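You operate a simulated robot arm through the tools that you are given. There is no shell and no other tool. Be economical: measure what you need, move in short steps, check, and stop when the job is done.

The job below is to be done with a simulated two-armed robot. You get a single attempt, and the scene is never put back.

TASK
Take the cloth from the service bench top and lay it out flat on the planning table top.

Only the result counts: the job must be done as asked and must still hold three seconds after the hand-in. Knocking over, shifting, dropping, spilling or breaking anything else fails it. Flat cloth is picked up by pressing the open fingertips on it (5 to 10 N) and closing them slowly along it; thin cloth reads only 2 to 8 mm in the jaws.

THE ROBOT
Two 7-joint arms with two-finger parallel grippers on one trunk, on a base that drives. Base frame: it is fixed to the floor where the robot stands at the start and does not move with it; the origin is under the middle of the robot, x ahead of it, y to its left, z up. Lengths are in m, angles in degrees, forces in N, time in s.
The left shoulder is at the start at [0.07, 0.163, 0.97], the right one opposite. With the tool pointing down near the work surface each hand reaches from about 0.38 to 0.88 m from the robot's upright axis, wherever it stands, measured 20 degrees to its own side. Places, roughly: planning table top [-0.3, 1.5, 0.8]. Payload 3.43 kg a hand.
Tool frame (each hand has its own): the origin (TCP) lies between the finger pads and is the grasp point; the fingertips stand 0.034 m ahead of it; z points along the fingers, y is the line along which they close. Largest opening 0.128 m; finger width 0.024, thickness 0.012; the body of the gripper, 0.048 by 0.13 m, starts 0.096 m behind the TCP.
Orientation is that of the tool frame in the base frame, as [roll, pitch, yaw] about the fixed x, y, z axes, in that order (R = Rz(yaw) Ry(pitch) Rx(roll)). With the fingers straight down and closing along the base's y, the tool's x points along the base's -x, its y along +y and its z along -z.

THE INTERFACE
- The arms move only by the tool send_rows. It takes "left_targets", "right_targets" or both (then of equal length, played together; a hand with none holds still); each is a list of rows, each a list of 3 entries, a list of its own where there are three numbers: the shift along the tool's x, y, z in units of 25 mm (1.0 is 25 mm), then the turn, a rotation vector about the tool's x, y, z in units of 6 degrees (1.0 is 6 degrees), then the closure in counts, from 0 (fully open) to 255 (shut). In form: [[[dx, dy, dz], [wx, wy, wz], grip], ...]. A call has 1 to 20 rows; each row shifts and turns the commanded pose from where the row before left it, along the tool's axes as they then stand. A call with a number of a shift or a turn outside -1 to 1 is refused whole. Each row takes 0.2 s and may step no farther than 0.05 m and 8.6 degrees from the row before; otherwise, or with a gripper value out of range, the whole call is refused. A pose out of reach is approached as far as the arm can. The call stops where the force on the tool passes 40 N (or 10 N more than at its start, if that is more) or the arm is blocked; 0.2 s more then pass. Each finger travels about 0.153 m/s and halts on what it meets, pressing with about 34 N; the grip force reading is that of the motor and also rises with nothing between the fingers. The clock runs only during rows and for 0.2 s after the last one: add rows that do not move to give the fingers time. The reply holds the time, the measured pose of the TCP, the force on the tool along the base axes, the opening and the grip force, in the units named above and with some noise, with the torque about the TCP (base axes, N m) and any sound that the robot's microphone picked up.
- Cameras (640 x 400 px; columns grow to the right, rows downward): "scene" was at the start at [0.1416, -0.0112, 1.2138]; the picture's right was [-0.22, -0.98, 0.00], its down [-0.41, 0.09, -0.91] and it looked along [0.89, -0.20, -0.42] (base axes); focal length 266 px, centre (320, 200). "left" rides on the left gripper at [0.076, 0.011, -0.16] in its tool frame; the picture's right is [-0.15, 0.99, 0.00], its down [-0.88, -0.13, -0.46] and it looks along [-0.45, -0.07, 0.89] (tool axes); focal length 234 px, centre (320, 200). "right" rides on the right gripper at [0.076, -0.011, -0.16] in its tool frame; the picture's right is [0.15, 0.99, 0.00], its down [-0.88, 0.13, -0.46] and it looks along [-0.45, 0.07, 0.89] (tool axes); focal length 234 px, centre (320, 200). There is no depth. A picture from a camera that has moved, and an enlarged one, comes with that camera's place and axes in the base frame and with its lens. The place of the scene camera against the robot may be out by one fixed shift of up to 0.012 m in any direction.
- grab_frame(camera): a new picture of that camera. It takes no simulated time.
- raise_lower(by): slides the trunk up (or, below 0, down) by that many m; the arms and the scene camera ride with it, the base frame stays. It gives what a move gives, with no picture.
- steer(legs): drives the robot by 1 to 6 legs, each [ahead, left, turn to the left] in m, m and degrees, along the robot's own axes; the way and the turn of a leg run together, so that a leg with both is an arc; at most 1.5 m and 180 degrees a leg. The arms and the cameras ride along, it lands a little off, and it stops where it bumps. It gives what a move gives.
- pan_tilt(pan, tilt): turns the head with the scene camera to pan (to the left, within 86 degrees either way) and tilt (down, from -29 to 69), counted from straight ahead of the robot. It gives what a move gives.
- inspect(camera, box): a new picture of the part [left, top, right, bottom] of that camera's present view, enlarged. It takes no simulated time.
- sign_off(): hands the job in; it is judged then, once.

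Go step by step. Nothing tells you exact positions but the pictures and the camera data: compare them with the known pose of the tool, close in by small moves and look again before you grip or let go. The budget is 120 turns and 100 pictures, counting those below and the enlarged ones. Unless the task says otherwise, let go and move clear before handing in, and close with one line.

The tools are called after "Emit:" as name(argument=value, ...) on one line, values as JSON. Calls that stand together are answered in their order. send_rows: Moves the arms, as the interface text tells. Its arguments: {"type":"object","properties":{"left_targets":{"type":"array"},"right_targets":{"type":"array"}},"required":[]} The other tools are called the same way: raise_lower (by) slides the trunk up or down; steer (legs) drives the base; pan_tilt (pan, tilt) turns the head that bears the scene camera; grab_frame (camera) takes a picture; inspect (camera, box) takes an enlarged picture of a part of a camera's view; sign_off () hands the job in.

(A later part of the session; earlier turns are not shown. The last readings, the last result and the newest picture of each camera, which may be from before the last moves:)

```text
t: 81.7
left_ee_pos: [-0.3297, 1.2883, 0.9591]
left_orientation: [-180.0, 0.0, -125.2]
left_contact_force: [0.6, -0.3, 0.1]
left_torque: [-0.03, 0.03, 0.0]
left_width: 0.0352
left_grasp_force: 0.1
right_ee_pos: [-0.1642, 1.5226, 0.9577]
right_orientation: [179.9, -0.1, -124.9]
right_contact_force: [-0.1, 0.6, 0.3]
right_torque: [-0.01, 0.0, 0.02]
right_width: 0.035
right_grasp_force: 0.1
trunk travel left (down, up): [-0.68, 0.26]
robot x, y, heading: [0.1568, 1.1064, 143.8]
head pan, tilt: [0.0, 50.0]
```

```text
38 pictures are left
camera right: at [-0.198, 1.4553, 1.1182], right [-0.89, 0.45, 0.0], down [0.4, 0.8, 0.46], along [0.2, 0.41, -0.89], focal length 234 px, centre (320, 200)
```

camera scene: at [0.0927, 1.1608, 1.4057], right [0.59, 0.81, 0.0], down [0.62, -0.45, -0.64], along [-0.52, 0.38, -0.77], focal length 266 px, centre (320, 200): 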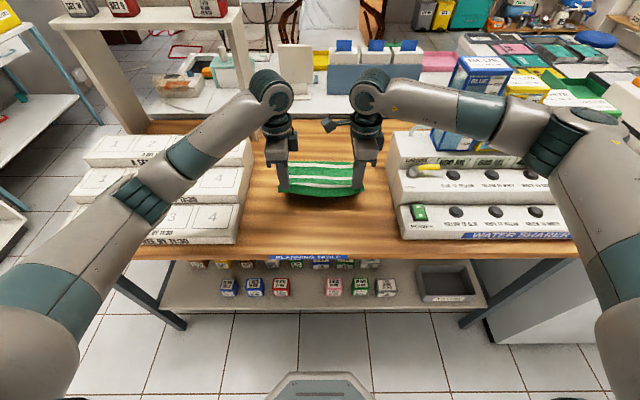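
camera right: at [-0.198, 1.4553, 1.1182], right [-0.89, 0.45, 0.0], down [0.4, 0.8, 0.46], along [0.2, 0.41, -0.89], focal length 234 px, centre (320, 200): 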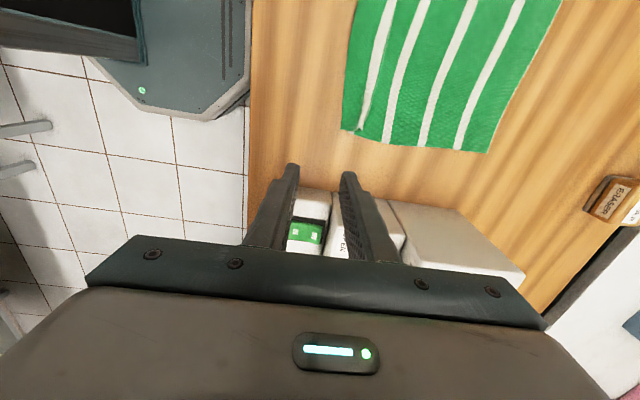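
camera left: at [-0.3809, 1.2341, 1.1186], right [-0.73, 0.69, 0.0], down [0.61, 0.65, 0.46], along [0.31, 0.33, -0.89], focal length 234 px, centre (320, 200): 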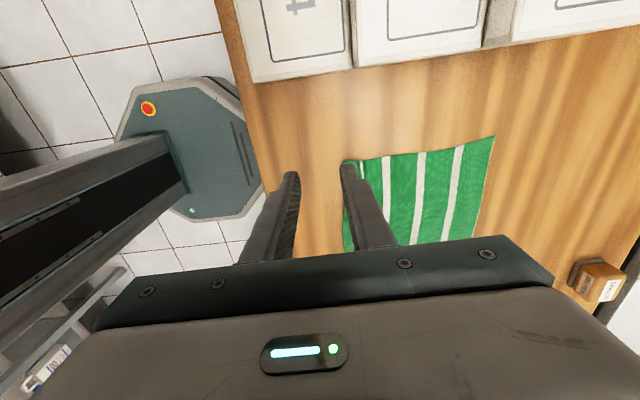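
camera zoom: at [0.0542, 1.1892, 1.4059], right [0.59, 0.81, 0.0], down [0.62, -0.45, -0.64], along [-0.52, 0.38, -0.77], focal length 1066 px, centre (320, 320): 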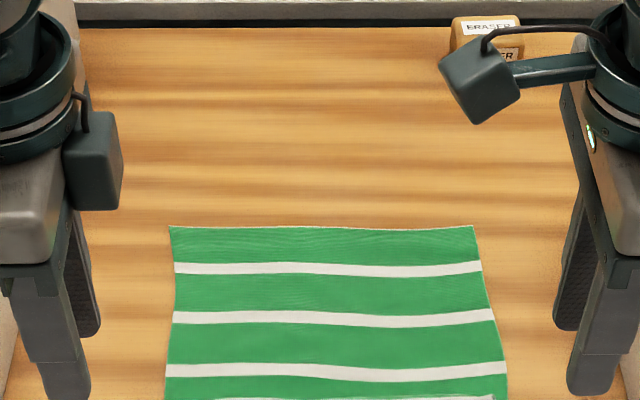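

Emit:
inspect(camera="scene", box=[260, 165, 388, 245])

Emit:
inspect(camera="right", box=[320, 0, 580, 162])

```text
5.00 times, centred on (324, 205) of scene
camera zoom: at [0.0542, 1.1892, 1.4059], right [0.59, 0.81, 0.0], down [0.62, -0.45, -0.64], along [-0.52, 0.38, -0.77], focal length 1333 px, centre (300, 175)
```

zoom: 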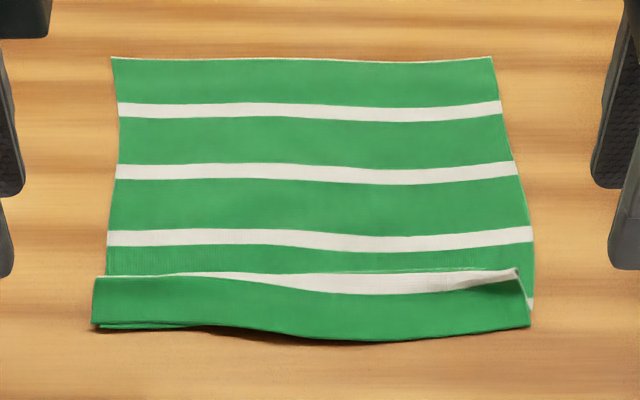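

```text
2.46 times, centred on (450, 81) of right
camera zoom: at [-0.198, 1.4553, 1.1182], right [-0.89, 0.45, 0.0], down [0.4, 0.8, 0.46], along [0.2, 0.41, -0.89], focal length 576 px, centre (0, 493)
```

zoom: 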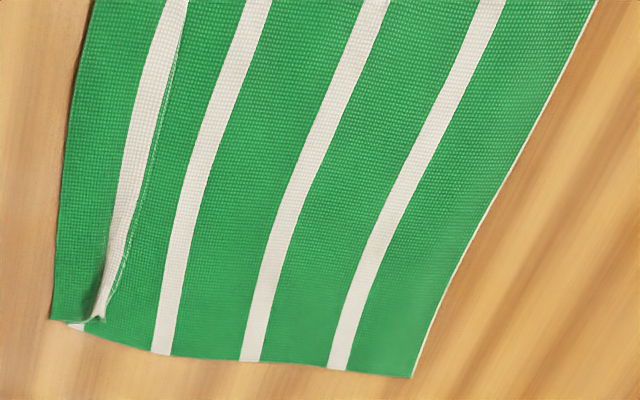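

The near edge has a small Z-fold (about 3 cm overlap) left by the pinch ridge. I'll place each hand with one finger on the main cloth and one on the flap, press lightly and spread, keeping the far finger still.

Emit:
send_rows(left_targets=[[[-0.73, 0.81, 0.2], [0, 0, 0], 185], [[-0.73, 0.81, 0.4], [0, 0, 0], 185], [[-0.73, 0.81, 0.4], [0, 0, 0], 185], [[0, 0, 0.95], [0, 0, 0], 185], [[0, 0, 0.95], [0, 0, 0], 185], [[0, 0, 0.95], [0, 0, 0], 185], [[0, 0, 0], [0, 0, 0], 185]], right_targets=[[[0.564, 0.768, 0.2], [0, 0, 0], 185], [[0.564, 0.768, 0.4], [0, 0, 0], 185], [[0.564, 0.768, 0.4], [0, 0, 0], 185], [[0, 0, 0.95], [0, 0, 0], 185], [[0, 0, 0.95], [0, 0, 0], 185], [[0, 0, 0.95], [0, 0, 0], 185], [[0, 0, 0], [0, 0, 0], 185]])

Emit:
inspect(camera="left", box=[220, 80, 540, 280])

Emit:
inspect(camera="right", box=[220, 50, 540, 250])

```text
t: 83.3
left_ee_pos: [-0.3484, 1.3709, 0.8595]
left_orientation: [179.9, 0.1, -125.1]
left_contact_force: [-0.4, 0.0, -1.0]
left_torque: [0.01, 0.02, -0.01]
left_width: 0.035
left_grasp_force: 0.0
right_ee_pos: [-0.2337, 1.5209, 0.8619]
right_orientation: [-179.9, 0.0, -125.0]
right_contact_force: [-0.5, 0.4, -0.3]
right_torque: [-0.02, 0.03, 0.0]
right_width: 0.0351
right_grasp_force: 0.0
trunk travel left (down, up): [-0.68, 0.26]
robot x, y, heading: [0.1547, 1.1027, 143.8]
head pan, tilt: [0.0, 50.0]
```

```text
2.00 times, centred on (380, 180) of left
camera zoom: at [-0.3993, 1.3154, 1.0201], right [-0.73, 0.69, 0.0], down [0.61, 0.65, 0.46], along [0.31, 0.33, -0.89], focal length 468 px, centre (200, 240)
```

zoom: 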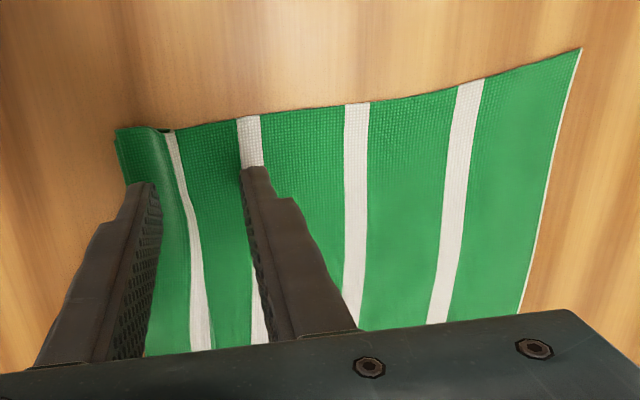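

```text
2.00 times, centred on (380, 150) of right
camera zoom: at [-0.2688, 1.4537, 1.022], right [-0.89, 0.45, 0.0], down [0.4, 0.8, 0.46], along [0.2, 0.41, -0.89], focal length 468 px, centre (200, 300)
```

zoom: 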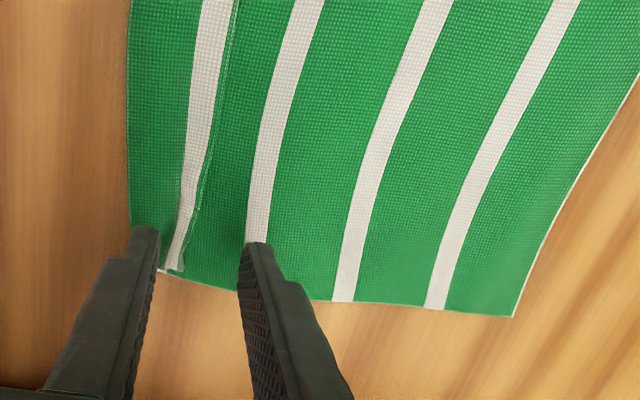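

Emit:
send_rows(left_targets=[[[0, 0, 0.4], [0, 0, 0], 185], [[0, 0, 0.3], [0, 0, 0], 185], [[0, 0, 0.06], [0, 0, 0], 185], [[0, 0, 0], [0, 0, 0], 185]], right_targets=[[[0.3, 0, 0.4], [0, 0, 0], 185], [[0, 0, 0.4], [0, 0, 0], 185], [[0, 0, 0.06], [0, 0, 0], 185], [[0, 0, 0], [0, 0, 0], 185]])

```text
t: 84.3
left_ee_pos: [-0.3479, 1.372, 0.842]
left_orientation: [-180.0, 0.0, -125.1]
left_contact_force: [0.5, 0.4, 0.0]
left_torque: [0.02, 0.0, -0.01]
left_width: 0.0353
left_grasp_force: 0.1
right_ee_pos: [-0.2399, 1.5147, 0.8402]
right_orientation: [179.9, 0.0, -125.0]
right_contact_force: [0.6, -0.8, 0.3]
right_torque: [-0.01, -0.01, 0.01]
right_width: 0.035
right_grasp_force: 0.0
trunk travel left (down, up): [-0.68, 0.26]
robot x, y, heading: [0.1553, 1.1058, 143.8]
head pan, tilt: [0.0, 50.0]
```

Emit:
send_rows(left_targets=[[[0, 0, 0.08], [0, 0, 0], 185], [[0, 0, 0.06], [0, 0, 0], 185], [[0, 0, 0], [0, 0, 0], 185]], right_targets=[[[0, 0, 0.06], [0, 0, 0], 185], [[0, 0, 0.04], [0, 0, 0], 185], [[0, 0, 0], [0, 0, 0], 185]])

```text
t: 85.1
left_ee_pos: [-0.3477, 1.371, 0.8363]
left_orientation: [-180.0, 0.1, -125.1]
left_contact_force: [-0.5, 0.0, -0.5]
left_torque: [-0.02, 0.01, -0.01]
left_width: 0.0352
left_grasp_force: 0.1
right_ee_pos: [-0.2401, 1.5152, 0.8354]
right_orientation: [-179.9, 0.0, -125.0]
right_contact_force: [-0.7, -0.3, 0.9]
right_torque: [0.0, -0.01, 0.01]
right_width: 0.0351
right_grasp_force: 0.0
trunk travel left (down, up): [-0.68, 0.26]
robot x, y, heading: [0.1569, 1.1069, 143.7]
head pan, tilt: [0.0, 50.0]
```

Emit:
send_rows(left_targets=[[[0, 0, 0.06], [0, 0, 0], 185], [[0, 0, 0], [0, 0, 0], 185]], right_targets=[[[0, 0, 0.04], [0, 0, 0], 185], [[0, 0, 0], [0, 0, 0], 185]])

```text
t: 85.7
left_ee_pos: [-0.3471, 1.3693, 0.8376]
left_orientation: [179.9, 0.0, -125.1]
left_contact_force: [0.5, 1.2, 1.6]
left_torque: [-0.02, -0.02, -0.01]
left_width: 0.0349
left_grasp_force: 0.1
right_ee_pos: [-0.239, 1.5152, 0.836]
right_orientation: [179.9, 0.0, -125.0]
right_contact_force: [0.7, 0.0, 6.5]
right_torque: [-0.13, -0.11, -0.01]
right_width: 0.0353
right_grasp_force: 0.1
trunk travel left (down, up): [-0.68, 0.26]
robot x, y, heading: [0.1553, 1.1045, 143.8]
head pan, tilt: [0.0, 50.0]
```

Emit:
send_rows(left_targets=[[[0, 0, 0.05], [0, 0, 0], 185], [[0, 0, 0], [0, 0, 0], 185], [[0, -0.09, 0], [0, 0, 0], 176], [[0, -0.09, 0], [0, 0, 0], 167], [[0, -0.09, 0], [0, 0, 0], 158], [[0, -0.09, 0], [0, 0, 0], 149], [[0, -0.09, 0], [0, 0, 0], 140], [[0, 0, 0], [0, 0, 0], 140]], right_targets=[[[0, 0, 0.01], [0, 0, 0], 185], [[0, 0, 0], [0, 0, 0], 185], [[0, -0.09, 0], [0, 0, 0], 176], [[0, -0.09, 0], [0, 0, 0], 167], [[0, -0.09, 0], [0, 0, 0], 158], [[0, -0.09, 0], [0, 0, 0], 149], [[0, -0.09, 0], [0, 0, 0], 140], [[0, 0, 0], [0, 0, 0], 140]])

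Emit:
inspect(camera="left", box=[220, 80, 540, 280])

Emit:
inspect(camera="right", box=[220, 50, 540, 250])

```text
t: 87.5
left_ee_pos: [-0.3388, 1.3637, 0.8366]
left_orientation: [179.8, 0.1, -125.1]
left_contact_force: [-4.2, 4.3, 27.3]
left_torque: [-0.48, -0.55, 0.02]
left_width: 0.0538
left_grasp_force: 0.1
right_ee_pos: [-0.2302, 1.508, 0.836]
right_orientation: [180.0, 0.0, -125.0]
right_contact_force: [-0.3, 0.7, 3.3]
right_torque: [-0.05, -0.02, 0.0]
right_width: 0.0571
right_grasp_force: 0.0
trunk travel left (down, up): [-0.68, 0.26]
robot x, y, heading: [0.1558, 1.1049, 143.8]
head pan, tilt: [0.0, 50.0]
```

```text
2.00 times, centred on (380, 180) of left
camera zoom: at [-0.3894, 1.3087, 0.997], right [-0.73, 0.69, 0.0], down [0.61, 0.64, 0.46], along [0.31, 0.33, -0.89], focal length 468 px, centre (200, 240)
```

zoom: 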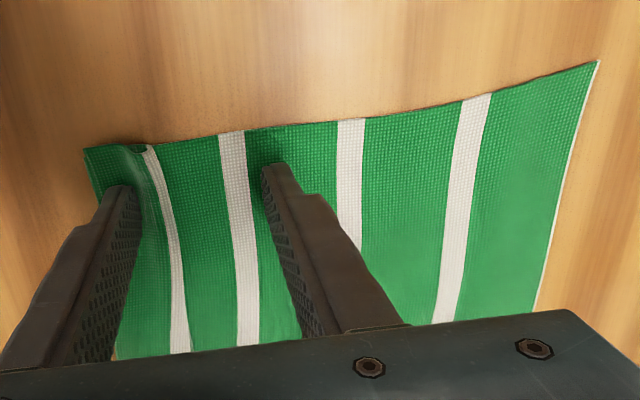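

```text
2.00 times, centred on (380, 150) of right
camera zoom: at [-0.2641, 1.4402, 0.9965], right [-0.89, 0.45, 0.0], down [0.4, 0.8, 0.46], along [0.2, 0.41, -0.89], focal length 468 px, centre (200, 300)
```

zoom: 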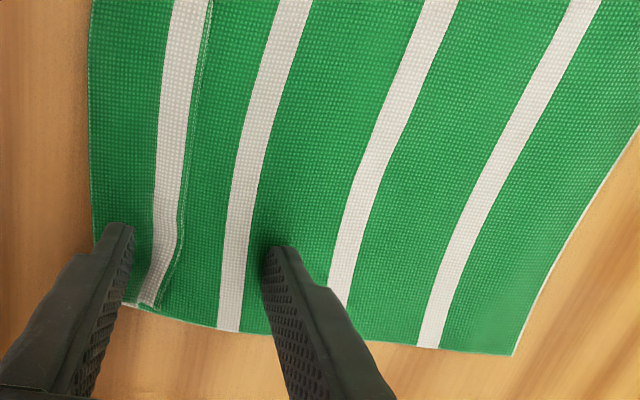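

The press-drag moved all layers together since the doubled side took the load. I'll lift slightly, narrow the gap, tilt each hand ~3° so the far finger pins the main cloth, and press again more gently on the flap.

Emit:
send_rows(left_targets=[[[0, 0, -0.3], [0, 0, 0], 140], [[0, 0, -0.15], [0, 0, 0], 140], [[0, -0.2, 0], [0.25, 0, 0], 160], [[0, -0.2, 0], [0.25, 0, 0], 183], [[0, 0, 0], [0, 0, 0], 183]], right_targets=[[[0, 0, -0.3], [0, 0, 0], 140], [[0, 0, -0.15], [0, 0, 0], 140], [[0, -0.2, 0], [0.25, 0, 0], 160], [[0, -0.2, 0], [0.25, 0, 0], 183], [[0, 0, 0], [0, 0, 0], 183]])

Emit:
inspect(camera="left", box=[220, 80, 540, 280])

Emit:
inspect(camera="right", box=[220, 50, 540, 250])

```text
t: 88.7
left_ee_pos: [-0.3309, 1.3593, 0.8468]
left_orientation: [-177.0, 0.0, -125.2]
left_contact_force: [-1.1, -0.1, -0.1]
left_torque: [0.03, 0.02, 0.03]
left_width: 0.0361
left_grasp_force: 0.1
right_ee_pos: [-0.2223, 1.5009, 0.8475]
right_orientation: [-177.0, 0.0, -125.0]
right_contact_force: [0.0, 0.7, 0.2]
right_torque: [-0.01, -0.02, -0.01]
right_width: 0.0359
right_grasp_force: 0.0
trunk travel left (down, up): [-0.68, 0.26]
robot x, y, heading: [0.1556, 1.1036, 143.5]
head pan, tilt: [0.0, 50.0]
```

```text
2.00 times, centred on (380, 180) of left
camera zoom: at [-0.3892, 1.3084, 1.0064], right [-0.72, 0.69, -0.05], down [0.59, 0.66, 0.46], along [0.35, 0.3, -0.89], focal length 468 px, centre (200, 240)
```

zoom: 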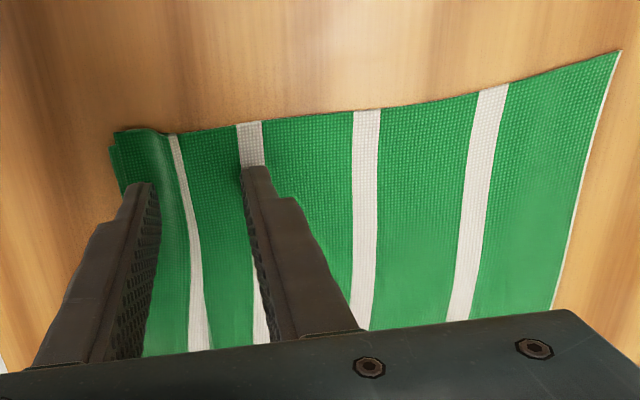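

```text
2.00 times, centred on (380, 150) of right
camera zoom: at [-0.2642, 1.4396, 1.0078], right [-0.89, 0.45, -0.05], down [0.38, 0.81, 0.45], along [0.24, 0.38, -0.89], focal length 468 px, centre (200, 300)
```

zoom: 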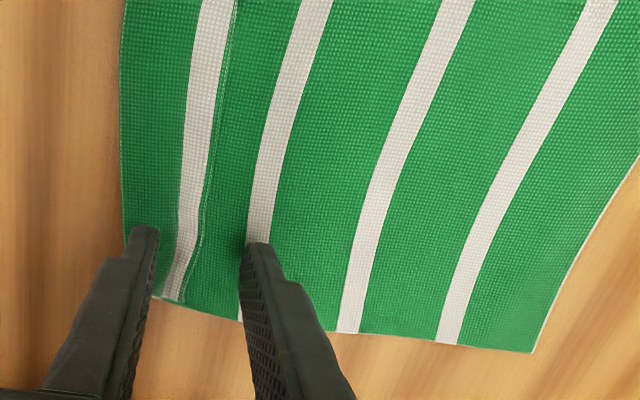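

Emit:
send_rows(left_targets=[[[0, 0, 0.25], [0, 0, 0], 183], [[0, 0, 0.15], [0, 0, 0], 183], [[0, 0, 0], [0, 0, 0], 183]], right_targets=[[[0, 0, 0.25], [0, 0, 0], 183], [[0, 0, 0.15], [0, 0, 0], 183], [[0, 0, 0], [0, 0, 0], 183]])

```text
t: 89.5
left_ee_pos: [-0.3307, 1.3588, 0.838]
left_orientation: [-177.0, -0.1, -125.1]
left_contact_force: [-0.6, 0.9, 1.5]
left_torque: [0.03, 0.07, -0.04]
left_width: 0.0359
left_grasp_force: 0.7
right_ee_pos: [-0.2228, 1.5023, 0.8375]
right_orientation: [-177.0, 0.0, -125.0]
right_contact_force: [0.1, 0.2, 0.8]
right_torque: [0.01, 0.04, -0.03]
right_width: 0.0362
right_grasp_force: 0.0
trunk travel left (down, up): [-0.68, 0.26]
robot x, y, heading: [0.1558, 1.1079, 143.7]
head pan, tilt: [0.0, 50.0]
```

Emit:
send_rows(left_targets=[[[0, 0, 0.06], [0, 0, 0], 183], [[0, 0, 0], [0, 0, 0], 183]], right_targets=[[[0, 0, 0.06], [0, 0, 0], 183], [[0, 0, 0], [0, 0, 0], 183]])

```text
t: 90.1
left_ee_pos: [-0.3305, 1.3583, 0.8353]
left_orientation: [-177.0, 0.2, -125.1]
left_contact_force: [-0.5, 1.3, 10.2]
left_torque: [0.17, 0.22, 0.0]
left_width: 0.0362
left_grasp_force: 0.2
right_ee_pos: [-0.2216, 1.5015, 0.8361]
right_orientation: [-177.2, 0.0, -125.1]
right_contact_force: [-0.7, 0.5, 0.3]
right_torque: [0.0, 0.03, 0.0]
right_width: 0.0359
right_grasp_force: 0.2
trunk travel left (down, up): [-0.68, 0.26]
robot x, y, heading: [0.1562, 1.1086, 143.7]
head pan, tilt: [0.0, 50.0]
```

Emit:
send_rows(left_targets=[[[0, 0, 0.03], [-0.15, 0, 0], 183], [[0, 0, 0], [0, 0, 0], 183]], right_targets=[[[0, 0, 0.07], [-0.15, 0, 0], 183], [[0, 0, 0], [0, 0, 0], 183]])

```text
t: 90.7
left_ee_pos: [-0.3294, 1.3578, 0.8359]
left_orientation: [-178.1, 0.1, -125.0]
left_contact_force: [-3.7, 0.3, 15.3]
left_torque: [0.1, 0.32, 0.03]
left_width: 0.0363
left_grasp_force: 0.1
right_ee_pos: [-0.2219, 1.5017, 0.8366]
right_orientation: [-178.1, 0.0, -125.0]
right_contact_force: [0.0, 0.0, 7.6]
right_torque: [0.09, 0.13, -0.02]
right_width: 0.0362
right_grasp_force: 0.0
trunk travel left (down, up): [-0.68, 0.26]
robot x, y, heading: [0.1552, 1.104, 143.6]
head pan, tilt: [0.0, 50.0]
```

Emit:
send_rows(left_targets=[[[0, 0, 0], [-0.08, 0, 0], 183], [[0, -0.09, 0], [0, 0, 0], 174], [[0, -0.09, 0], [0, 0, 0], 165], [[0, -0.09, 0], [0, 0, 0], 156], [[0, -0.09, 0], [0, 0, 0], 147], [[0, 0, 0], [0, 0, 0], 147]], right_targets=[[[0, 0, 0.04], [-0.08, 0, 0], 183], [[0, -0.09, 0], [0, 0, 0], 174], [[0, -0.09, 0], [0, 0, 0], 165], [[0, -0.09, 0], [0, 0, 0], 156], [[0, -0.09, 0], [0, 0, 0], 147], [[0, 0, 0], [0, 0, 0], 147]])

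Emit:
inspect(camera="left", box=[220, 80, 540, 280])

Emit:
inspect(camera="right", box=[220, 50, 540, 250])

```text
t: 92.1
left_ee_pos: [-0.3226, 1.3508, 0.8364]
left_orientation: [-178.5, -0.1, -125.1]
left_contact_force: [0.5, 0.8, 2.8]
left_torque: [0.06, 0.05, 0.0]
left_width: 0.0546
left_grasp_force: 0.7
right_ee_pos: [-0.2139, 1.4953, 0.8366]
right_orientation: [-178.7, 0.0, -125.0]
right_contact_force: [-2.5, -1.4, 28.1]
right_torque: [0.58, 0.86, 0.07]
right_width: 0.0545
right_grasp_force: 0.0
trunk travel left (down, up): [-0.68, 0.26]
robot x, y, heading: [0.1549, 1.1071, 143.8]
head pan, tilt: [0.0, 50.0]
```

```text
2.00 times, centred on (380, 180) of left
camera zoom: at [-0.3769, 1.2984, 0.9965], right [-0.73, 0.69, -0.03], down [0.6, 0.65, 0.46], along [0.33, 0.32, -0.89], focal length 468 px, centre (200, 240)
```

zoom: 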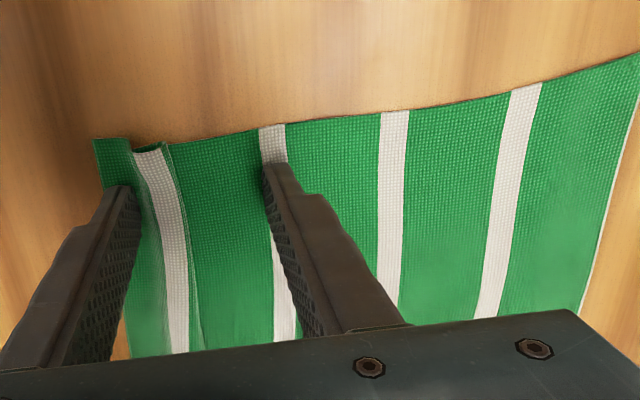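

```text
2.00 times, centred on (380, 150) of right
camera zoom: at [-0.2515, 1.4313, 0.9959], right [-0.89, 0.45, -0.02], down [0.39, 0.8, 0.45], along [0.22, 0.4, -0.89], focal length 468 px, centre (200, 300)
```

zoom: 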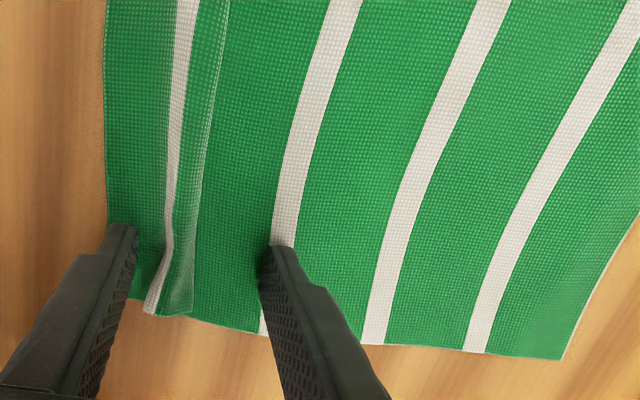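

It works: the top layer slides and the fold is opening while the main cloth stays. Continuing, balancing the forces.

Emit:
send_rows(left_targets=[[[0, 0, 0.03], [0, 0, 0], 147], [[0, -0.09, 0], [0, 0, 0], 138], [[0, -0.09, 0], [0, 0, 0], 129], [[0, -0.09, 0], [0, 0, 0], 120], [[0, -0.09, 0], [0, 0, 0], 111], [[0, 0, 0], [0, 0, 0], 111]], right_targets=[[[0, 0, -0.04], [0, 0, 0], 147], [[0, -0.09, 0], [0, 0, 0], 138], [[0, -0.09, 0], [0, 0, 0], 129], [[0, -0.09, 0], [0, 0, 0], 120], [[0, -0.09, 0], [0, 0, 0], 111], [[0, 0, 0], [0, 0, 0], 111]])

Emit:
inspect(camera="left", box=[220, 80, 540, 280])

Emit:
inspect(camera="right", box=[220, 50, 540, 250])

```text
t: 93.5
left_ee_pos: [-0.3144, 1.3452, 0.8355]
left_orientation: [-178.6, 0.1, -125.0]
left_contact_force: [-3.3, 1.6, 15.3]
left_torque: [0.47, 0.68, 0.04]
left_width: 0.0743
left_grasp_force: 1.4
right_ee_pos: [-0.2066, 1.4911, 0.8365]
right_orientation: [-178.6, 0.0, -125.1]
right_contact_force: [-2.2, 0.5, 22.7]
right_torque: [0.61, 0.88, 0.05]
right_width: 0.0726
right_grasp_force: 0.2
trunk travel left (down, up): [-0.68, 0.26]
robot x, y, heading: [0.1537, 1.1065, 143.8]
head pan, tilt: [0.0, 50.0]
```

```text
2.00 times, centred on (380, 180) of left
camera zoom: at [-0.3696, 1.2934, 0.9964], right [-0.73, 0.69, -0.02], down [0.6, 0.65, 0.46], along [0.33, 0.32, -0.89], focal length 468 px, centre (200, 240)
```

zoom: 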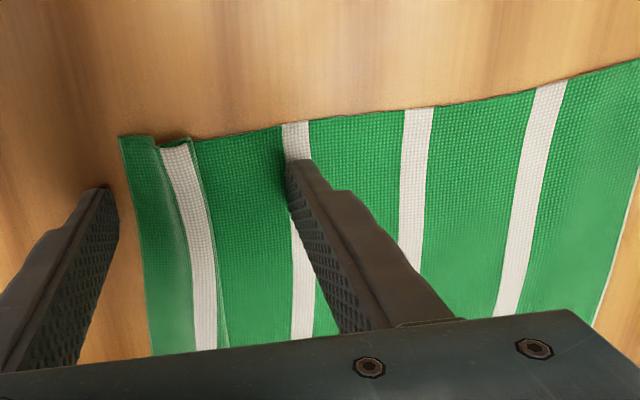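

```text
2.00 times, centred on (380, 150) of right
camera zoom: at [-0.2444, 1.426, 0.9962], right [-0.89, 0.45, -0.02], down [0.39, 0.8, 0.45], along [0.22, 0.39, -0.89], focal length 468 px, centre (200, 300)
```

zoom: 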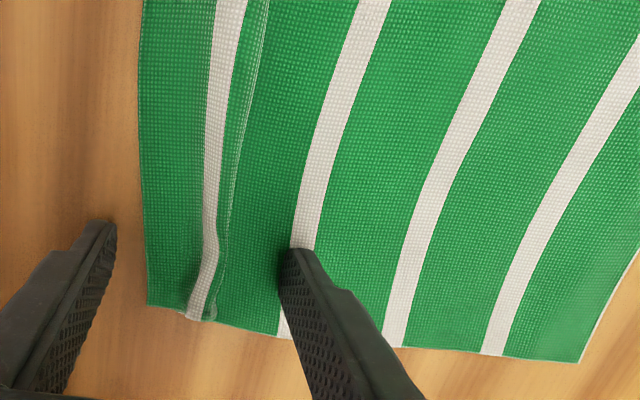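

The near fingers slipped off the hem after gaining part of the fold. I'll re-seat them further in on the flap and repeat.

Emit:
send_rows(left_targets=[[[0, 0, -0.3], [0, 0, 0], 111], [[0, 0, -0.1], [0, 0, 0], 111], [[0, 0.28, 0], [0, 0, 0], 138], [[0, 0.28, 0], [0, 0, 0], 167], [[0, 0, 0], [0, 0, 0], 167], [[0, 0, 0.25], [0, 0, 0], 167], [[0, 0, 0.1], [0, 0, 0], 167], [[0, 0, 0], [0, 0, 0], 167]], right_targets=[[[0, 0, -0.3], [0, 0, 0], 111], [[0, 0, -0.1], [0, 0, 0], 111], [[0, 0.28, 0], [0, 0, 0], 138], [[0, 0.28, 0], [0, 0, 0], 167], [[0, 0, 0], [0, 0, 0], 167], [[0, 0, 0.25], [0, 0, 0], 167], [[0, 0, 0.1], [0, 0, 0], 167], [[0, 0, 0], [0, 0, 0], 167]])

Emit:
inspect(camera="left", box=[220, 80, 540, 280])

Emit:
inspect(camera="right", box=[220, 50, 540, 250])

```text
t: 95.3
left_ee_pos: [-0.3273, 1.3564, 0.8362]
left_orientation: [-178.5, 0.1, -125.1]
left_contact_force: [-1.6, 0.2, 4.8]
left_torque: [0.0, 0.05, -0.02]
left_width: 0.0441
left_grasp_force: 0.1
right_ee_pos: [-0.219, 1.4992, 0.8354]
right_orientation: [-178.4, 0.0, -125.1]
right_contact_force: [-0.1, 1.3, 5.5]
right_torque: [0.11, 0.14, -0.02]
right_width: 0.0442
right_grasp_force: 0.2
trunk travel left (down, up): [-0.68, 0.26]
robot x, y, heading: [0.1518, 1.1056, 143.6]
head pan, tilt: [0.0, 50.0]
```

```text
2.00 times, centred on (380, 180) of left
camera zoom: at [-0.3825, 1.3036, 0.9964], right [-0.73, 0.69, -0.03], down [0.6, 0.65, 0.46], along [0.33, 0.32, -0.89], focal length 468 px, centre (200, 240)
```

zoom: 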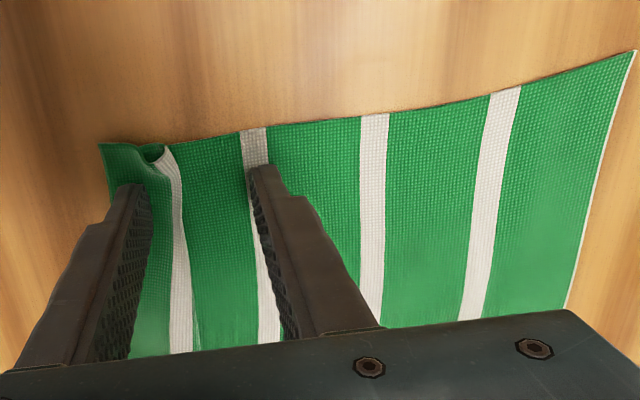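

```text
2.00 times, centred on (380, 150) of right
camera zoom: at [-0.2573, 1.435, 0.9961], right [-0.89, 0.45, -0.03], down [0.39, 0.8, 0.45], along [0.22, 0.39, -0.89], focal length 468 px, centre (200, 300)
```

zoom: 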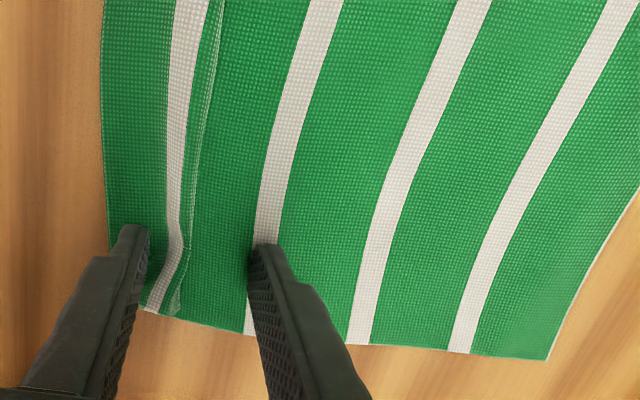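

Emit:
send_rows(left_targets=[[[0, 0, 0.03], [0.08, 0, 0], 167], [[0, -0.09, 0], [0, 0, 0], 158], [[0, -0.09, 0], [0, 0, 0], 149], [[0, -0.09, 0], [0, 0, 0], 140], [[0, -0.09, 0], [0, 0, 0], 131], [[0, -0.09, 0], [0, 0, 0], 122], [[0, 0, 0], [0, 0, 0], 122]], right_targets=[[[0, 0, 0.03], [-0.08, 0, 0], 167], [[0, -0.09, 0], [0, 0, 0], 158], [[0, -0.09, 0], [0, 0, 0], 149], [[0, -0.09, 0], [0, 0, 0], 140], [[0, -0.09, 0], [0, 0, 0], 131], [[0, -0.09, 0], [0, 0, 0], 122], [[0, 0, 0], [0, 0, 0], 122]])

Emit:
inspect(camera="left", box=[220, 80, 540, 280])

Emit:
inspect(camera="right", box=[220, 50, 540, 250])

```text
t: 96.9
left_ee_pos: [-0.318, 1.3489, 0.8372]
left_orientation: [-178.1, 0.0, -125.0]
left_contact_force: [-3.7, 1.4, 23.2]
left_torque: [0.53, 0.98, 0.03]
left_width: 0.0687
left_grasp_force: 1.1
right_ee_pos: [-0.2082, 1.4932, 0.8359]
right_orientation: [-179.0, 0.0, -125.0]
right_contact_force: [-2.2, 1.3, 6.9]
right_torque: [0.16, 0.26, 0.03]
right_width: 0.0679
right_grasp_force: 0.2
trunk travel left (down, up): [-0.68, 0.26]
robot x, y, heading: [0.1519, 1.1088, 143.4]
head pan, tilt: [0.0, 50.0]
```

```text
2.00 times, centred on (380, 180) of left
camera zoom: at [-0.3733, 1.2973, 0.9966], right [-0.73, 0.69, -0.03], down [0.6, 0.65, 0.46], along [0.34, 0.31, -0.89], focal length 468 px, centre (200, 240)
```

zoom: 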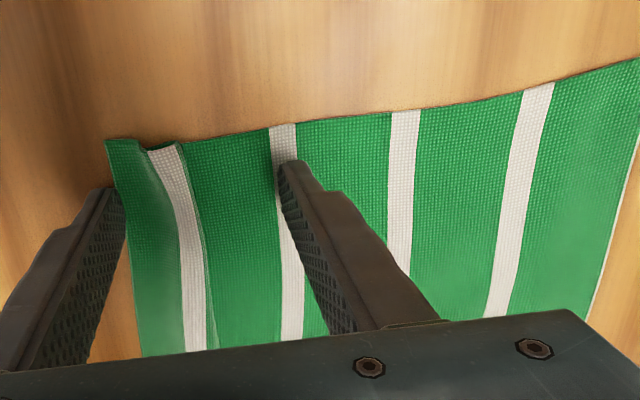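

```text
2.00 times, centred on (380, 150) of right
camera zoom: at [-0.2454, 1.4274, 0.9959], right [-0.89, 0.45, -0.02], down [0.39, 0.8, 0.45], along [0.22, 0.4, -0.89], focal length 468 px, centre (200, 300)
```

zoom: 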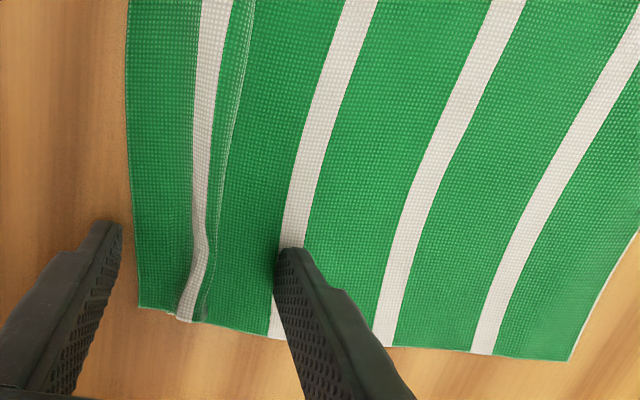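

The near edge of the flap is now a single layer. Instead of dragging, I'll pinch just the hem with a narrow jaw and pull it toward the robot.

Emit:
send_rows(left_targets=[[[0, 0, -0.4], [0, 0, 0], 122], [[0, 0, -0.2], [-0.31, 0, 0], 122], [[0, -0.4, 0], [0, 0, 0], 170], [[0, -0.376, 0], [0, 0, 0], 223], [[0, 0, 0], [0, 0, 0], 223], [[0, 0, 0.3], [0, 0, 0], 223], [[0, 0, 0.15], [0, 0, 0], 223], [[0, 0, 0], [0, 0, 0], 223]], right_targets=[[[0, 0, -0.4], [0, 0, 0], 122], [[0, 0, -0.2], [-0.17, 0, 0], 122], [[0, -0.18, 0], [0, 0, 0], 170], [[0, -0.18, 0], [0, 0, 0], 223], [[0, 0, 0], [0, 0, 0], 223], [[0, 0, 0.3], [0, 0, 0], 223], [[0, 0, 0.15], [0, 0, 0], 223], [[0, 0, 0], [0, 0, 0], 223]])

Emit:
inspect(camera="left", box=[220, 80, 540, 280])

Emit:
inspect(camera="right", box=[220, 50, 540, 250])

```text
t: 98.7
left_ee_pos: [-0.304, 1.3388, 0.8389]
left_orientation: [-179.7, 0.1, -125.2]
left_contact_force: [0.7, -0.2, 0.0]
left_torque: [-0.02, -0.01, 0.03]
left_width: 0.0159
left_grasp_force: 0.0
right_ee_pos: [-0.2026, 1.4887, 0.8377]
right_orientation: [-179.9, 0.0, -125.0]
right_contact_force: [-0.1, 0.7, 0.5]
right_torque: [-0.02, -0.04, 0.02]
right_width: 0.016
right_grasp_force: 0.1
trunk travel left (down, up): [-0.68, 0.26]
robot x, y, heading: [0.1536, 1.1053, 143.8]
head pan, tilt: [0.0, 50.0]
```

```text
2.00 times, centred on (380, 180) of left
camera zoom: at [-0.355, 1.2837, 0.9996], right [-0.73, 0.69, 0.0], down [0.61, 0.65, 0.46], along [0.32, 0.33, -0.89], focal length 468 px, centre (200, 240)
```

zoom: 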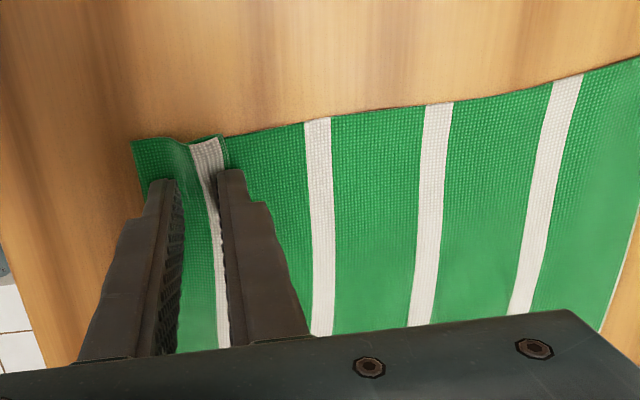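

```text
2.00 times, centred on (380, 150) of right
camera zoom: at [-0.238, 1.4214, 0.9979], right [-0.89, 0.45, 0.0], down [0.4, 0.8, 0.46], along [0.21, 0.41, -0.89], focal length 468 px, centre (200, 300)
```

zoom: 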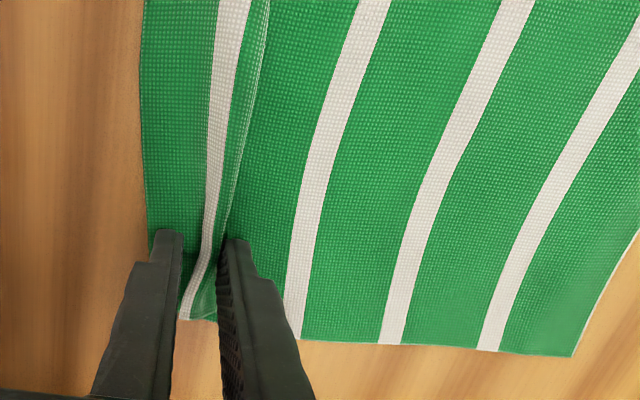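

Emit:
send_rows(left_targets=[[[0, 0, -0.15], [0, 0, 0], 227], [[0, -0.36, 0], [0, 0, 0], 227], [[0, 0, 0.15], [0, 0, 0], 227], [[0, 0, 0.1], [0, 0, 0], 227], [[0, 0, 0.03], [0, 0, 0], 227], [[0, 0, 0], [0, 0, 0], 227]], right_targets=[[[0, 0, -0.15], [0, 0, 0], 227], [[0, -0.36, 0], [0, 0, 0], 227], [[0, 0, 0.15], [0, 0, 0], 227], [[0, 0, 0.08], [0, 0, 0], 227], [[0, 0, 0.02], [0, 0, 0], 227], [[0, 0, 0], [0, 0, 0], 227]])

```text
t: 100.1
left_ee_pos: [-0.2949, 1.3344, 0.8366]
left_orientation: [-179.9, 0.0, -125.1]
left_contact_force: [-1.3, -0.1, 7.8]
left_torque: [0.02, 0.09, 0.04]
left_width: 0.0147
left_grasp_force: 0.6
right_ee_pos: [-0.1942, 1.4845, 0.8374]
right_orientation: [-179.9, 0.0, -125.0]
right_contact_force: [0.4, 0.8, 0.8]
right_torque: [0.0, 0.02, 0.01]
right_width: 0.014
right_grasp_force: 0.1
trunk travel left (down, up): [-0.68, 0.26]
robot x, y, heading: [0.1541, 1.1083, 143.8]
head pan, tilt: [0.0, 50.0]
```

Emit:
send_rows(left_targets=[[[0, 0, 0], [0, 0, 0], 227], [[0, 0, 0], [0, 0, 0], 231], [[0, 0, 0], [0, 0, 0], 235], [[0, 0, 0], [0, 0, 0], 239], [[0, 0, 0], [0, 0, 0], 243], [[0, 0, 0], [0, 0, 0], 247], [[0, 0, 0], [0, 0, 0], 251], [[0, 0, 0], [0, 0, 0], 255], [[0, 0, 0], [0, 0, 0], 255], [[0, 0, 0], [0, 0, 0], 255]], right_targets=[[[0, 0, 0.06], [0, 0, 0], 227], [[0, 0, 0], [0, 0, 0], 231], [[0, 0, 0], [0, 0, 0], 235], [[0, 0, 0], [0, 0, 0], 239], [[0, 0, 0], [0, 0, 0], 243], [[0, 0, 0], [0, 0, 0], 247], [[0, 0, 0], [0, 0, 0], 251], [[0, 0, 0], [0, 0, 0], 255], [[0, 0, 0], [0, 0, 0], 255], [[0, 0, 0], [0, 0, 0], 255]])

Emit:
send_rows(left_targets=[[[0, 0, -0.2], [0, 0, 0], 255], [[0, 0, -0.3], [0, 0, 0], 255], [[0, 0, -0.3], [0, 0, 0], 255], [[0, 0, 0], [0, 0, 0], 255]], right_targets=[[[0, 0, -0.2], [0, 0, 0], 255], [[0, 0, -0.3], [0, 0, 0], 255], [[0, 0, -0.3], [0, 0, 0], 255], [[0, 0, 0], [0, 0, 0], 255]])

Emit:
inspect(camera="left", box=[220, 80, 540, 280])

Emit:
inspect(camera="right", box=[220, 50, 540, 250])

```text
t: 102.3
left_ee_pos: [-0.2948, 1.3318, 0.8369]
left_orientation: [-179.9, 0.0, -125.1]
left_contact_force: [-2.2, 2.4, 10.5]
left_torque: [0.04, 0.13, 0.0]
left_width: 0.0019
left_grasp_force: 33.9
right_ee_pos: [-0.1945, 1.4827, 0.8371]
right_orientation: [179.9, 0.0, -125.0]
right_contact_force: [0.9, -2.4, 8.7]
right_torque: [0.03, -0.11, 0.01]
right_width: 0.0028
right_grasp_force: 34.1
trunk travel left (down, up): [-0.68, 0.26]
robot x, y, heading: [0.1575, 1.1044, 143.6]
head pan, tilt: [0.0, 50.0]
```

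```text
t: 103.3
left_ee_pos: [-0.2954, 1.3337, 0.8548]
left_orientation: [-179.8, 0.0, -125.2]
left_contact_force: [0.0, -0.2, -0.7]
left_torque: [0.01, 0.0, -0.01]
left_width: 0.0017
left_grasp_force: 34.4
right_ee_pos: [-0.1963, 1.4834, 0.8554]
right_orientation: [-180.0, 0.0, -125.1]
right_contact_force: [0.3, -0.8, 0.2]
right_torque: [0.02, 0.03, 0.03]
right_width: 0.0028
right_grasp_force: 33.9
trunk travel left (down, up): [-0.68, 0.26]
robot x, y, heading: [0.1559, 1.1055, 143.4]
head pan, tilt: [0.0, 50.0]
```

```text
2.00 times, centred on (380, 180) of left
camera zoom: at [-0.3475, 1.2789, 1.0154], right [-0.73, 0.69, 0.0], down [0.61, 0.65, 0.46], along [0.32, 0.33, -0.89], focal length 468 px, centre (200, 240)
```

zoom: 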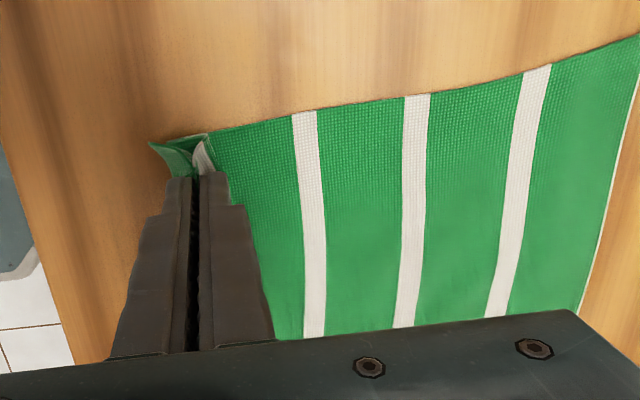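

```text
2.00 times, centred on (380, 150) of right
camera zoom: at [-0.2307, 1.417, 1.0147], right [-0.89, 0.45, 0.0], down [0.4, 0.8, 0.46], along [0.21, 0.41, -0.89], focal length 468 px, centre (200, 300)
```

zoom: 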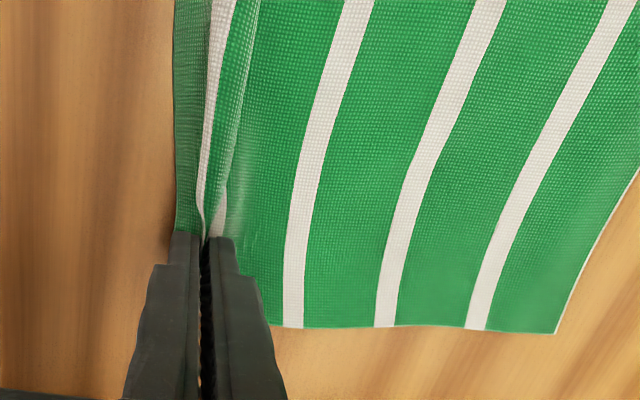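

Emit:
send_rows(left_targets=[[[0, 0, -0.6], [0, 0, 0], 255], [[0, -0.2, -0.6], [0, 0, 0], 255], [[0, -0.4, -0.3], [0, 0, 0], 255], [[0, -0.4, 0], [0, 0, 0], 255], [[0, -0.4, 0], [0, 0, 0], 255], [[0, -0.3, 0], [0, 0, 0], 255], [[0, 0, 0], [0, 0, 0], 255], [[0, 0, 0], [0, 0, 0], 255]], right_targets=[[[0, 0, -0.6], [0, 0, 0], 255], [[0, -0.2, -0.6], [0, 0, 0], 255], [[0, -0.4, -0.3], [0, 0, 0], 255], [[0, -0.4, 0], [0, 0, 0], 255], [[0, -0.4, 0], [0, 0, 0], 255], [[0, -0.3, 0], [0, 0, 0], 255], [[0, 0, 0], [0, 0, 0], 255], [[0, 0, 0], [0, 0, 0], 255]])

Emit:
inspect(camera="right", box=[220, 50, 540, 250])

Emit:
inspect(camera="scene", box=[256, 150, 400, 240])

```text
t: 105.1
left_ee_pos: [-0.2616, 1.3101, 0.8916]
left_orientation: [-179.8, 0.0, -125.1]
left_contact_force: [-0.3, 0.3, -0.3]
left_torque: [0.02, -0.04, -0.02]
left_width: 0.0018
left_grasp_force: 33.9
right_ee_pos: [-0.1609, 1.4597, 0.893]
right_orientation: [-179.9, 0.1, -125.0]
right_contact_force: [-0.2, 0.1, 0.0]
right_torque: [0.03, 0.0, 0.01]
right_width: 0.0026
right_grasp_force: 34.0
trunk travel left (down, up): [-0.68, 0.26]
robot x, y, heading: [0.1571, 1.1046, 143.8]
head pan, tilt: [0.0, 50.0]
```

```text
2.00 times, centred on (380, 150) of right
camera zoom: at [-0.1954, 1.3927, 1.0521], right [-0.89, 0.45, 0.0], down [0.4, 0.8, 0.46], along [0.21, 0.41, -0.89], focal length 468 px, centre (200, 300)
```

zoom: 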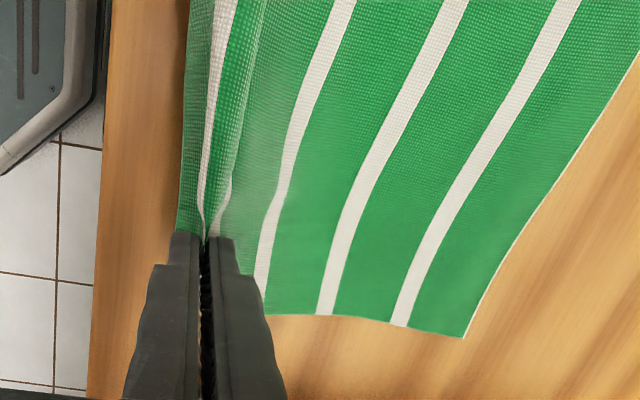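

```text
4.44 times, centred on (328, 195) of scene
camera zoom: at [0.0532, 1.1898, 1.4058], right [0.59, 0.81, 0.0], down [0.62, -0.45, -0.64], along [-0.52, 0.38, -0.77], focal length 1185 px, centre (284, 222)
```

zoom: 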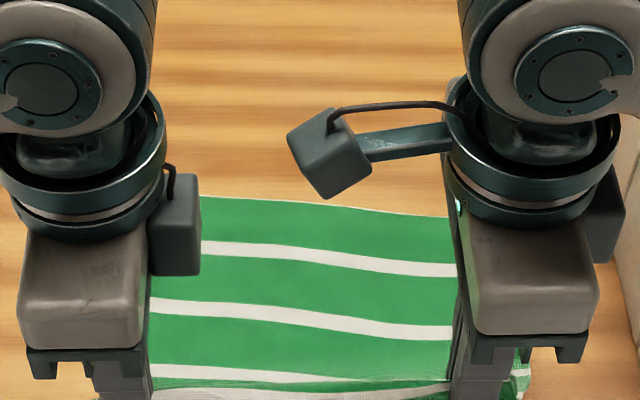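

The pinch caught several layers. Cleaner plan: set this edge down, then pick the clean far hem instead and let the crumpled edge hang free so the fold drops out by gravity.

Emit:
send_rows(left_targets=[[[0, 0.4, 0.2], [0, 0, 0], 255], [[0, 0.4, 0.3], [0, 0, 0], 255], [[0, 0.4, 0.4], [0, 0, 0], 255], [[0, 0.3, 0.5], [0, 0, 0], 255], [[0, 0, 0.5], [0, 0, 0], 255], [[0, 0, 0.1], [0, 0, 0], 240], [[0, 0, 0], [0, 0, 0], 220], [[0, 0, 0], [0, 0, 0], 180], [[0, 0, 0], [0, 0, 0], 150], [[0, 0, -0.5], [0, 0, 0], 150], [[0, 0, -1], [0, 0, 0], 150], [[0, 0, -1], [0, 0, 0], 150], [[0, 0, -1], [0, 0, 0], 150], [[0.5, 0, -0.5], [0, 0, 0], 150], [[1, 0, 0], [0, 0, 0], 150], [[1, 0, 0], [0, 0, 0], 150]], right_targets=[[[0, 0.4, 0.2], [0, 0, 0], 255], [[0, 0.4, 0.3], [0, 0, 0], 255], [[0, 0.4, 0.4], [0, 0, 0], 255], [[0, 0.3, 0.5], [0, 0, 0], 255], [[0, 0, 0.5], [0, 0, 0], 255], [[0, 0, 0.1], [0, 0, 0], 240], [[0, 0, 0], [0, 0, 0], 220], [[0, 0, 0], [0, 0, 0], 180], [[0, 0, 0], [0, 0, 0], 150], [[0, 0, -0.5], [0, 0, 0], 150], [[0, 0, -1], [0, 0, 0], 150], [[0, 0, -1], [0, 0, 0], 150], [[0, 0, -1], [0, 0, 0], 150], [[-0.5, 0, -0.5], [0, 0, 0], 150], [[-0.6, 0, 0], [0, 0, 0], 150], [[-0.6, 0, 0], [0, 0, 0], 150]])

Emit:
inspect(camera="scene", box=[248, 150, 408, 250])

```text
t: 108.5
left_ee_pos: [-0.328, 1.2799, 0.9431]
left_orientation: [-179.7, 0.0, -125.1]
left_contact_force: [-0.5, 0.5, 0.6]
left_torque: [0.0, 0.03, -0.02]
left_width: 0.0525
left_grasp_force: 0.1
right_ee_pos: [-0.1649, 1.5164, 0.9424]
right_orientation: [-179.8, 0.0, -125.0]
right_contact_force: [0.3, 0.5, 0.3]
right_torque: [0.01, 0.03, -0.01]
right_width: 0.0525
right_grasp_force: 0.1
trunk travel left (down, up): [-0.68, 0.26]
robot x, y, heading: [0.1562, 1.1076, 143.7]
head pan, tilt: [0.0, 50.0]
```

```text
4.00 times, centred on (328, 200) of scene
camera zoom: at [0.0535, 1.1892, 1.4058], right [0.59, 0.81, 0.0], down [0.62, -0.45, -0.64], along [-0.52, 0.38, -0.77], focal length 1066 px, centre (288, 200)
```

zoom: 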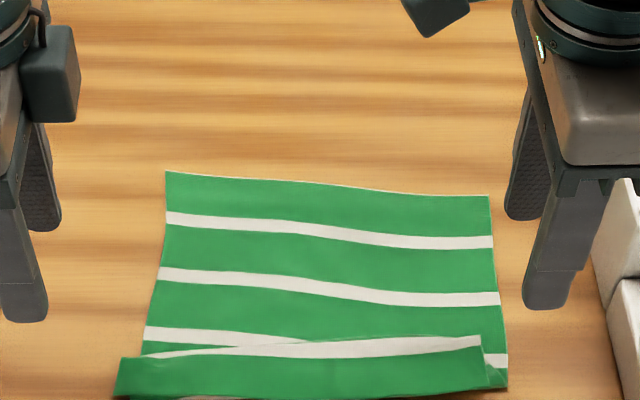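

Far hem corners at D(-.432,1.420), C(-.272,1.600), turned about 5°. I'll move above them with narrower jaws and check.

Emit:
send_rows(left_targets=[[[-0.423, 0.806, 0], [0, 0, 0], 150], [[-0.423, 0.806, 0], [0, 0, 0], 180], [[-0.423, 0.806, 0], [0, 0, 0], 211], [[-0.423, 0.806, 0], [0, 0, 0], 211], [[-0.423, 0.806, 0], [0, 0, 0], 211], [[-0.423, 0.806, 0], [0, 0, 0], 211], [[-0.423, 0.806, 0], [0, 0, 0], 211], [[0, 0, 0], [0, 0, 0.54], 211], [[0, 0, 0], [0, 0, 0.54], 211], [[0, 0, 0.81], [0, 0, 0], 211], [[0, 0, 0.81], [0, 0, 0], 211], [[0, 0, 0.81], [0, 0, 0], 211], [[0, 0, 0.81], [0, 0, 0], 211], [[0, 0, 0], [0, 0, 0], 211]], right_targets=[[[0.099, 0.663, 0], [0, 0, 0], 150], [[0.099, 0.663, 0], [0, 0, 0], 180], [[0.099, 0.663, 0], [0, 0, 0], 211], [[0.099, 0.663, 0], [0, 0, 0], 211], [[0.099, 0.663, 0], [0, 0, 0], 211], [[0.099, 0.663, 0], [0, 0, 0], 211], [[0.099, 0.663, 0], [0, 0, 0], 211], [[0, 0, 0], [0, 0, 0.54], 211], [[0, 0, 0], [0, 0, 0.54], 211], [[0, 0, 0.81], [0, 0, 0], 211], [[0, 0, 0.81], [0, 0, 0], 211], [[0, 0, 0.81], [0, 0, 0], 211], [[0, 0, 0.81], [0, 0, 0], 211], [[0, 0, 0], [0, 0, 0], 211]])

Emit:
inspect(camera="left", box=[180, 80, 500, 280])

Emit:
inspect(camera="right", box=[180, 50, 500, 250])

```text
t: 111.5
left_ee_pos: [-0.3981, 1.4215, 0.86]
left_orientation: [-179.8, -0.1, -131.5]
left_contact_force: [-0.1, 0.0, -0.2]
left_torque: [0.02, 0.02, -0.01]
left_width: 0.0222
left_grasp_force: 0.0
right_ee_pos: [-0.2713, 1.5675, 0.8609]
right_orientation: [-180.0, 0.0, -131.5]
right_contact_force: [-0.2, 0.4, 0.0]
right_torque: [-0.01, 0.01, -0.01]
right_width: 0.022
right_grasp_force: 0.0
trunk travel left (down, up): [-0.68, 0.26]
robot x, y, heading: [0.1553, 1.1057, 143.7]
head pan, tilt: [0.0, 50.0]
```

```text
2.00 times, centred on (340, 180) of left
camera zoom: at [-0.4576, 1.373, 1.0217], right [-0.64, 0.77, 0.0], down [0.68, 0.57, 0.46], along [0.35, 0.29, -0.89], focal length 468 px, centre (280, 240)
```

zoom: 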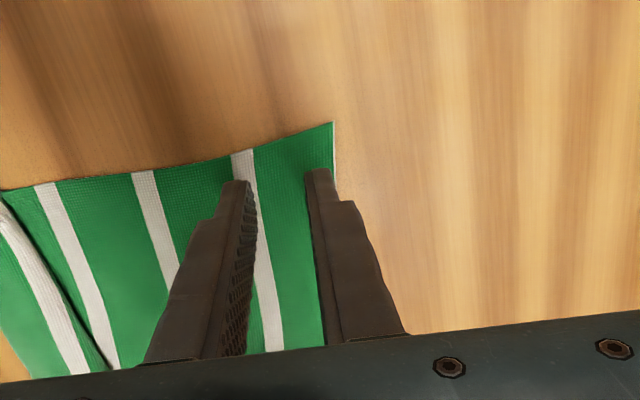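

```text
2.00 times, centred on (340, 150) of right
camera zoom: at [-0.314, 1.5046, 1.021], right [-0.84, 0.55, 0.0], down [0.49, 0.75, 0.46], along [0.25, 0.38, -0.89], focal length 468 px, centre (280, 300)
```

zoom: 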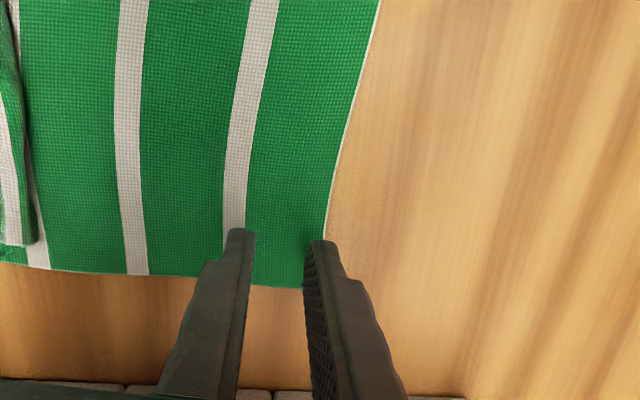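

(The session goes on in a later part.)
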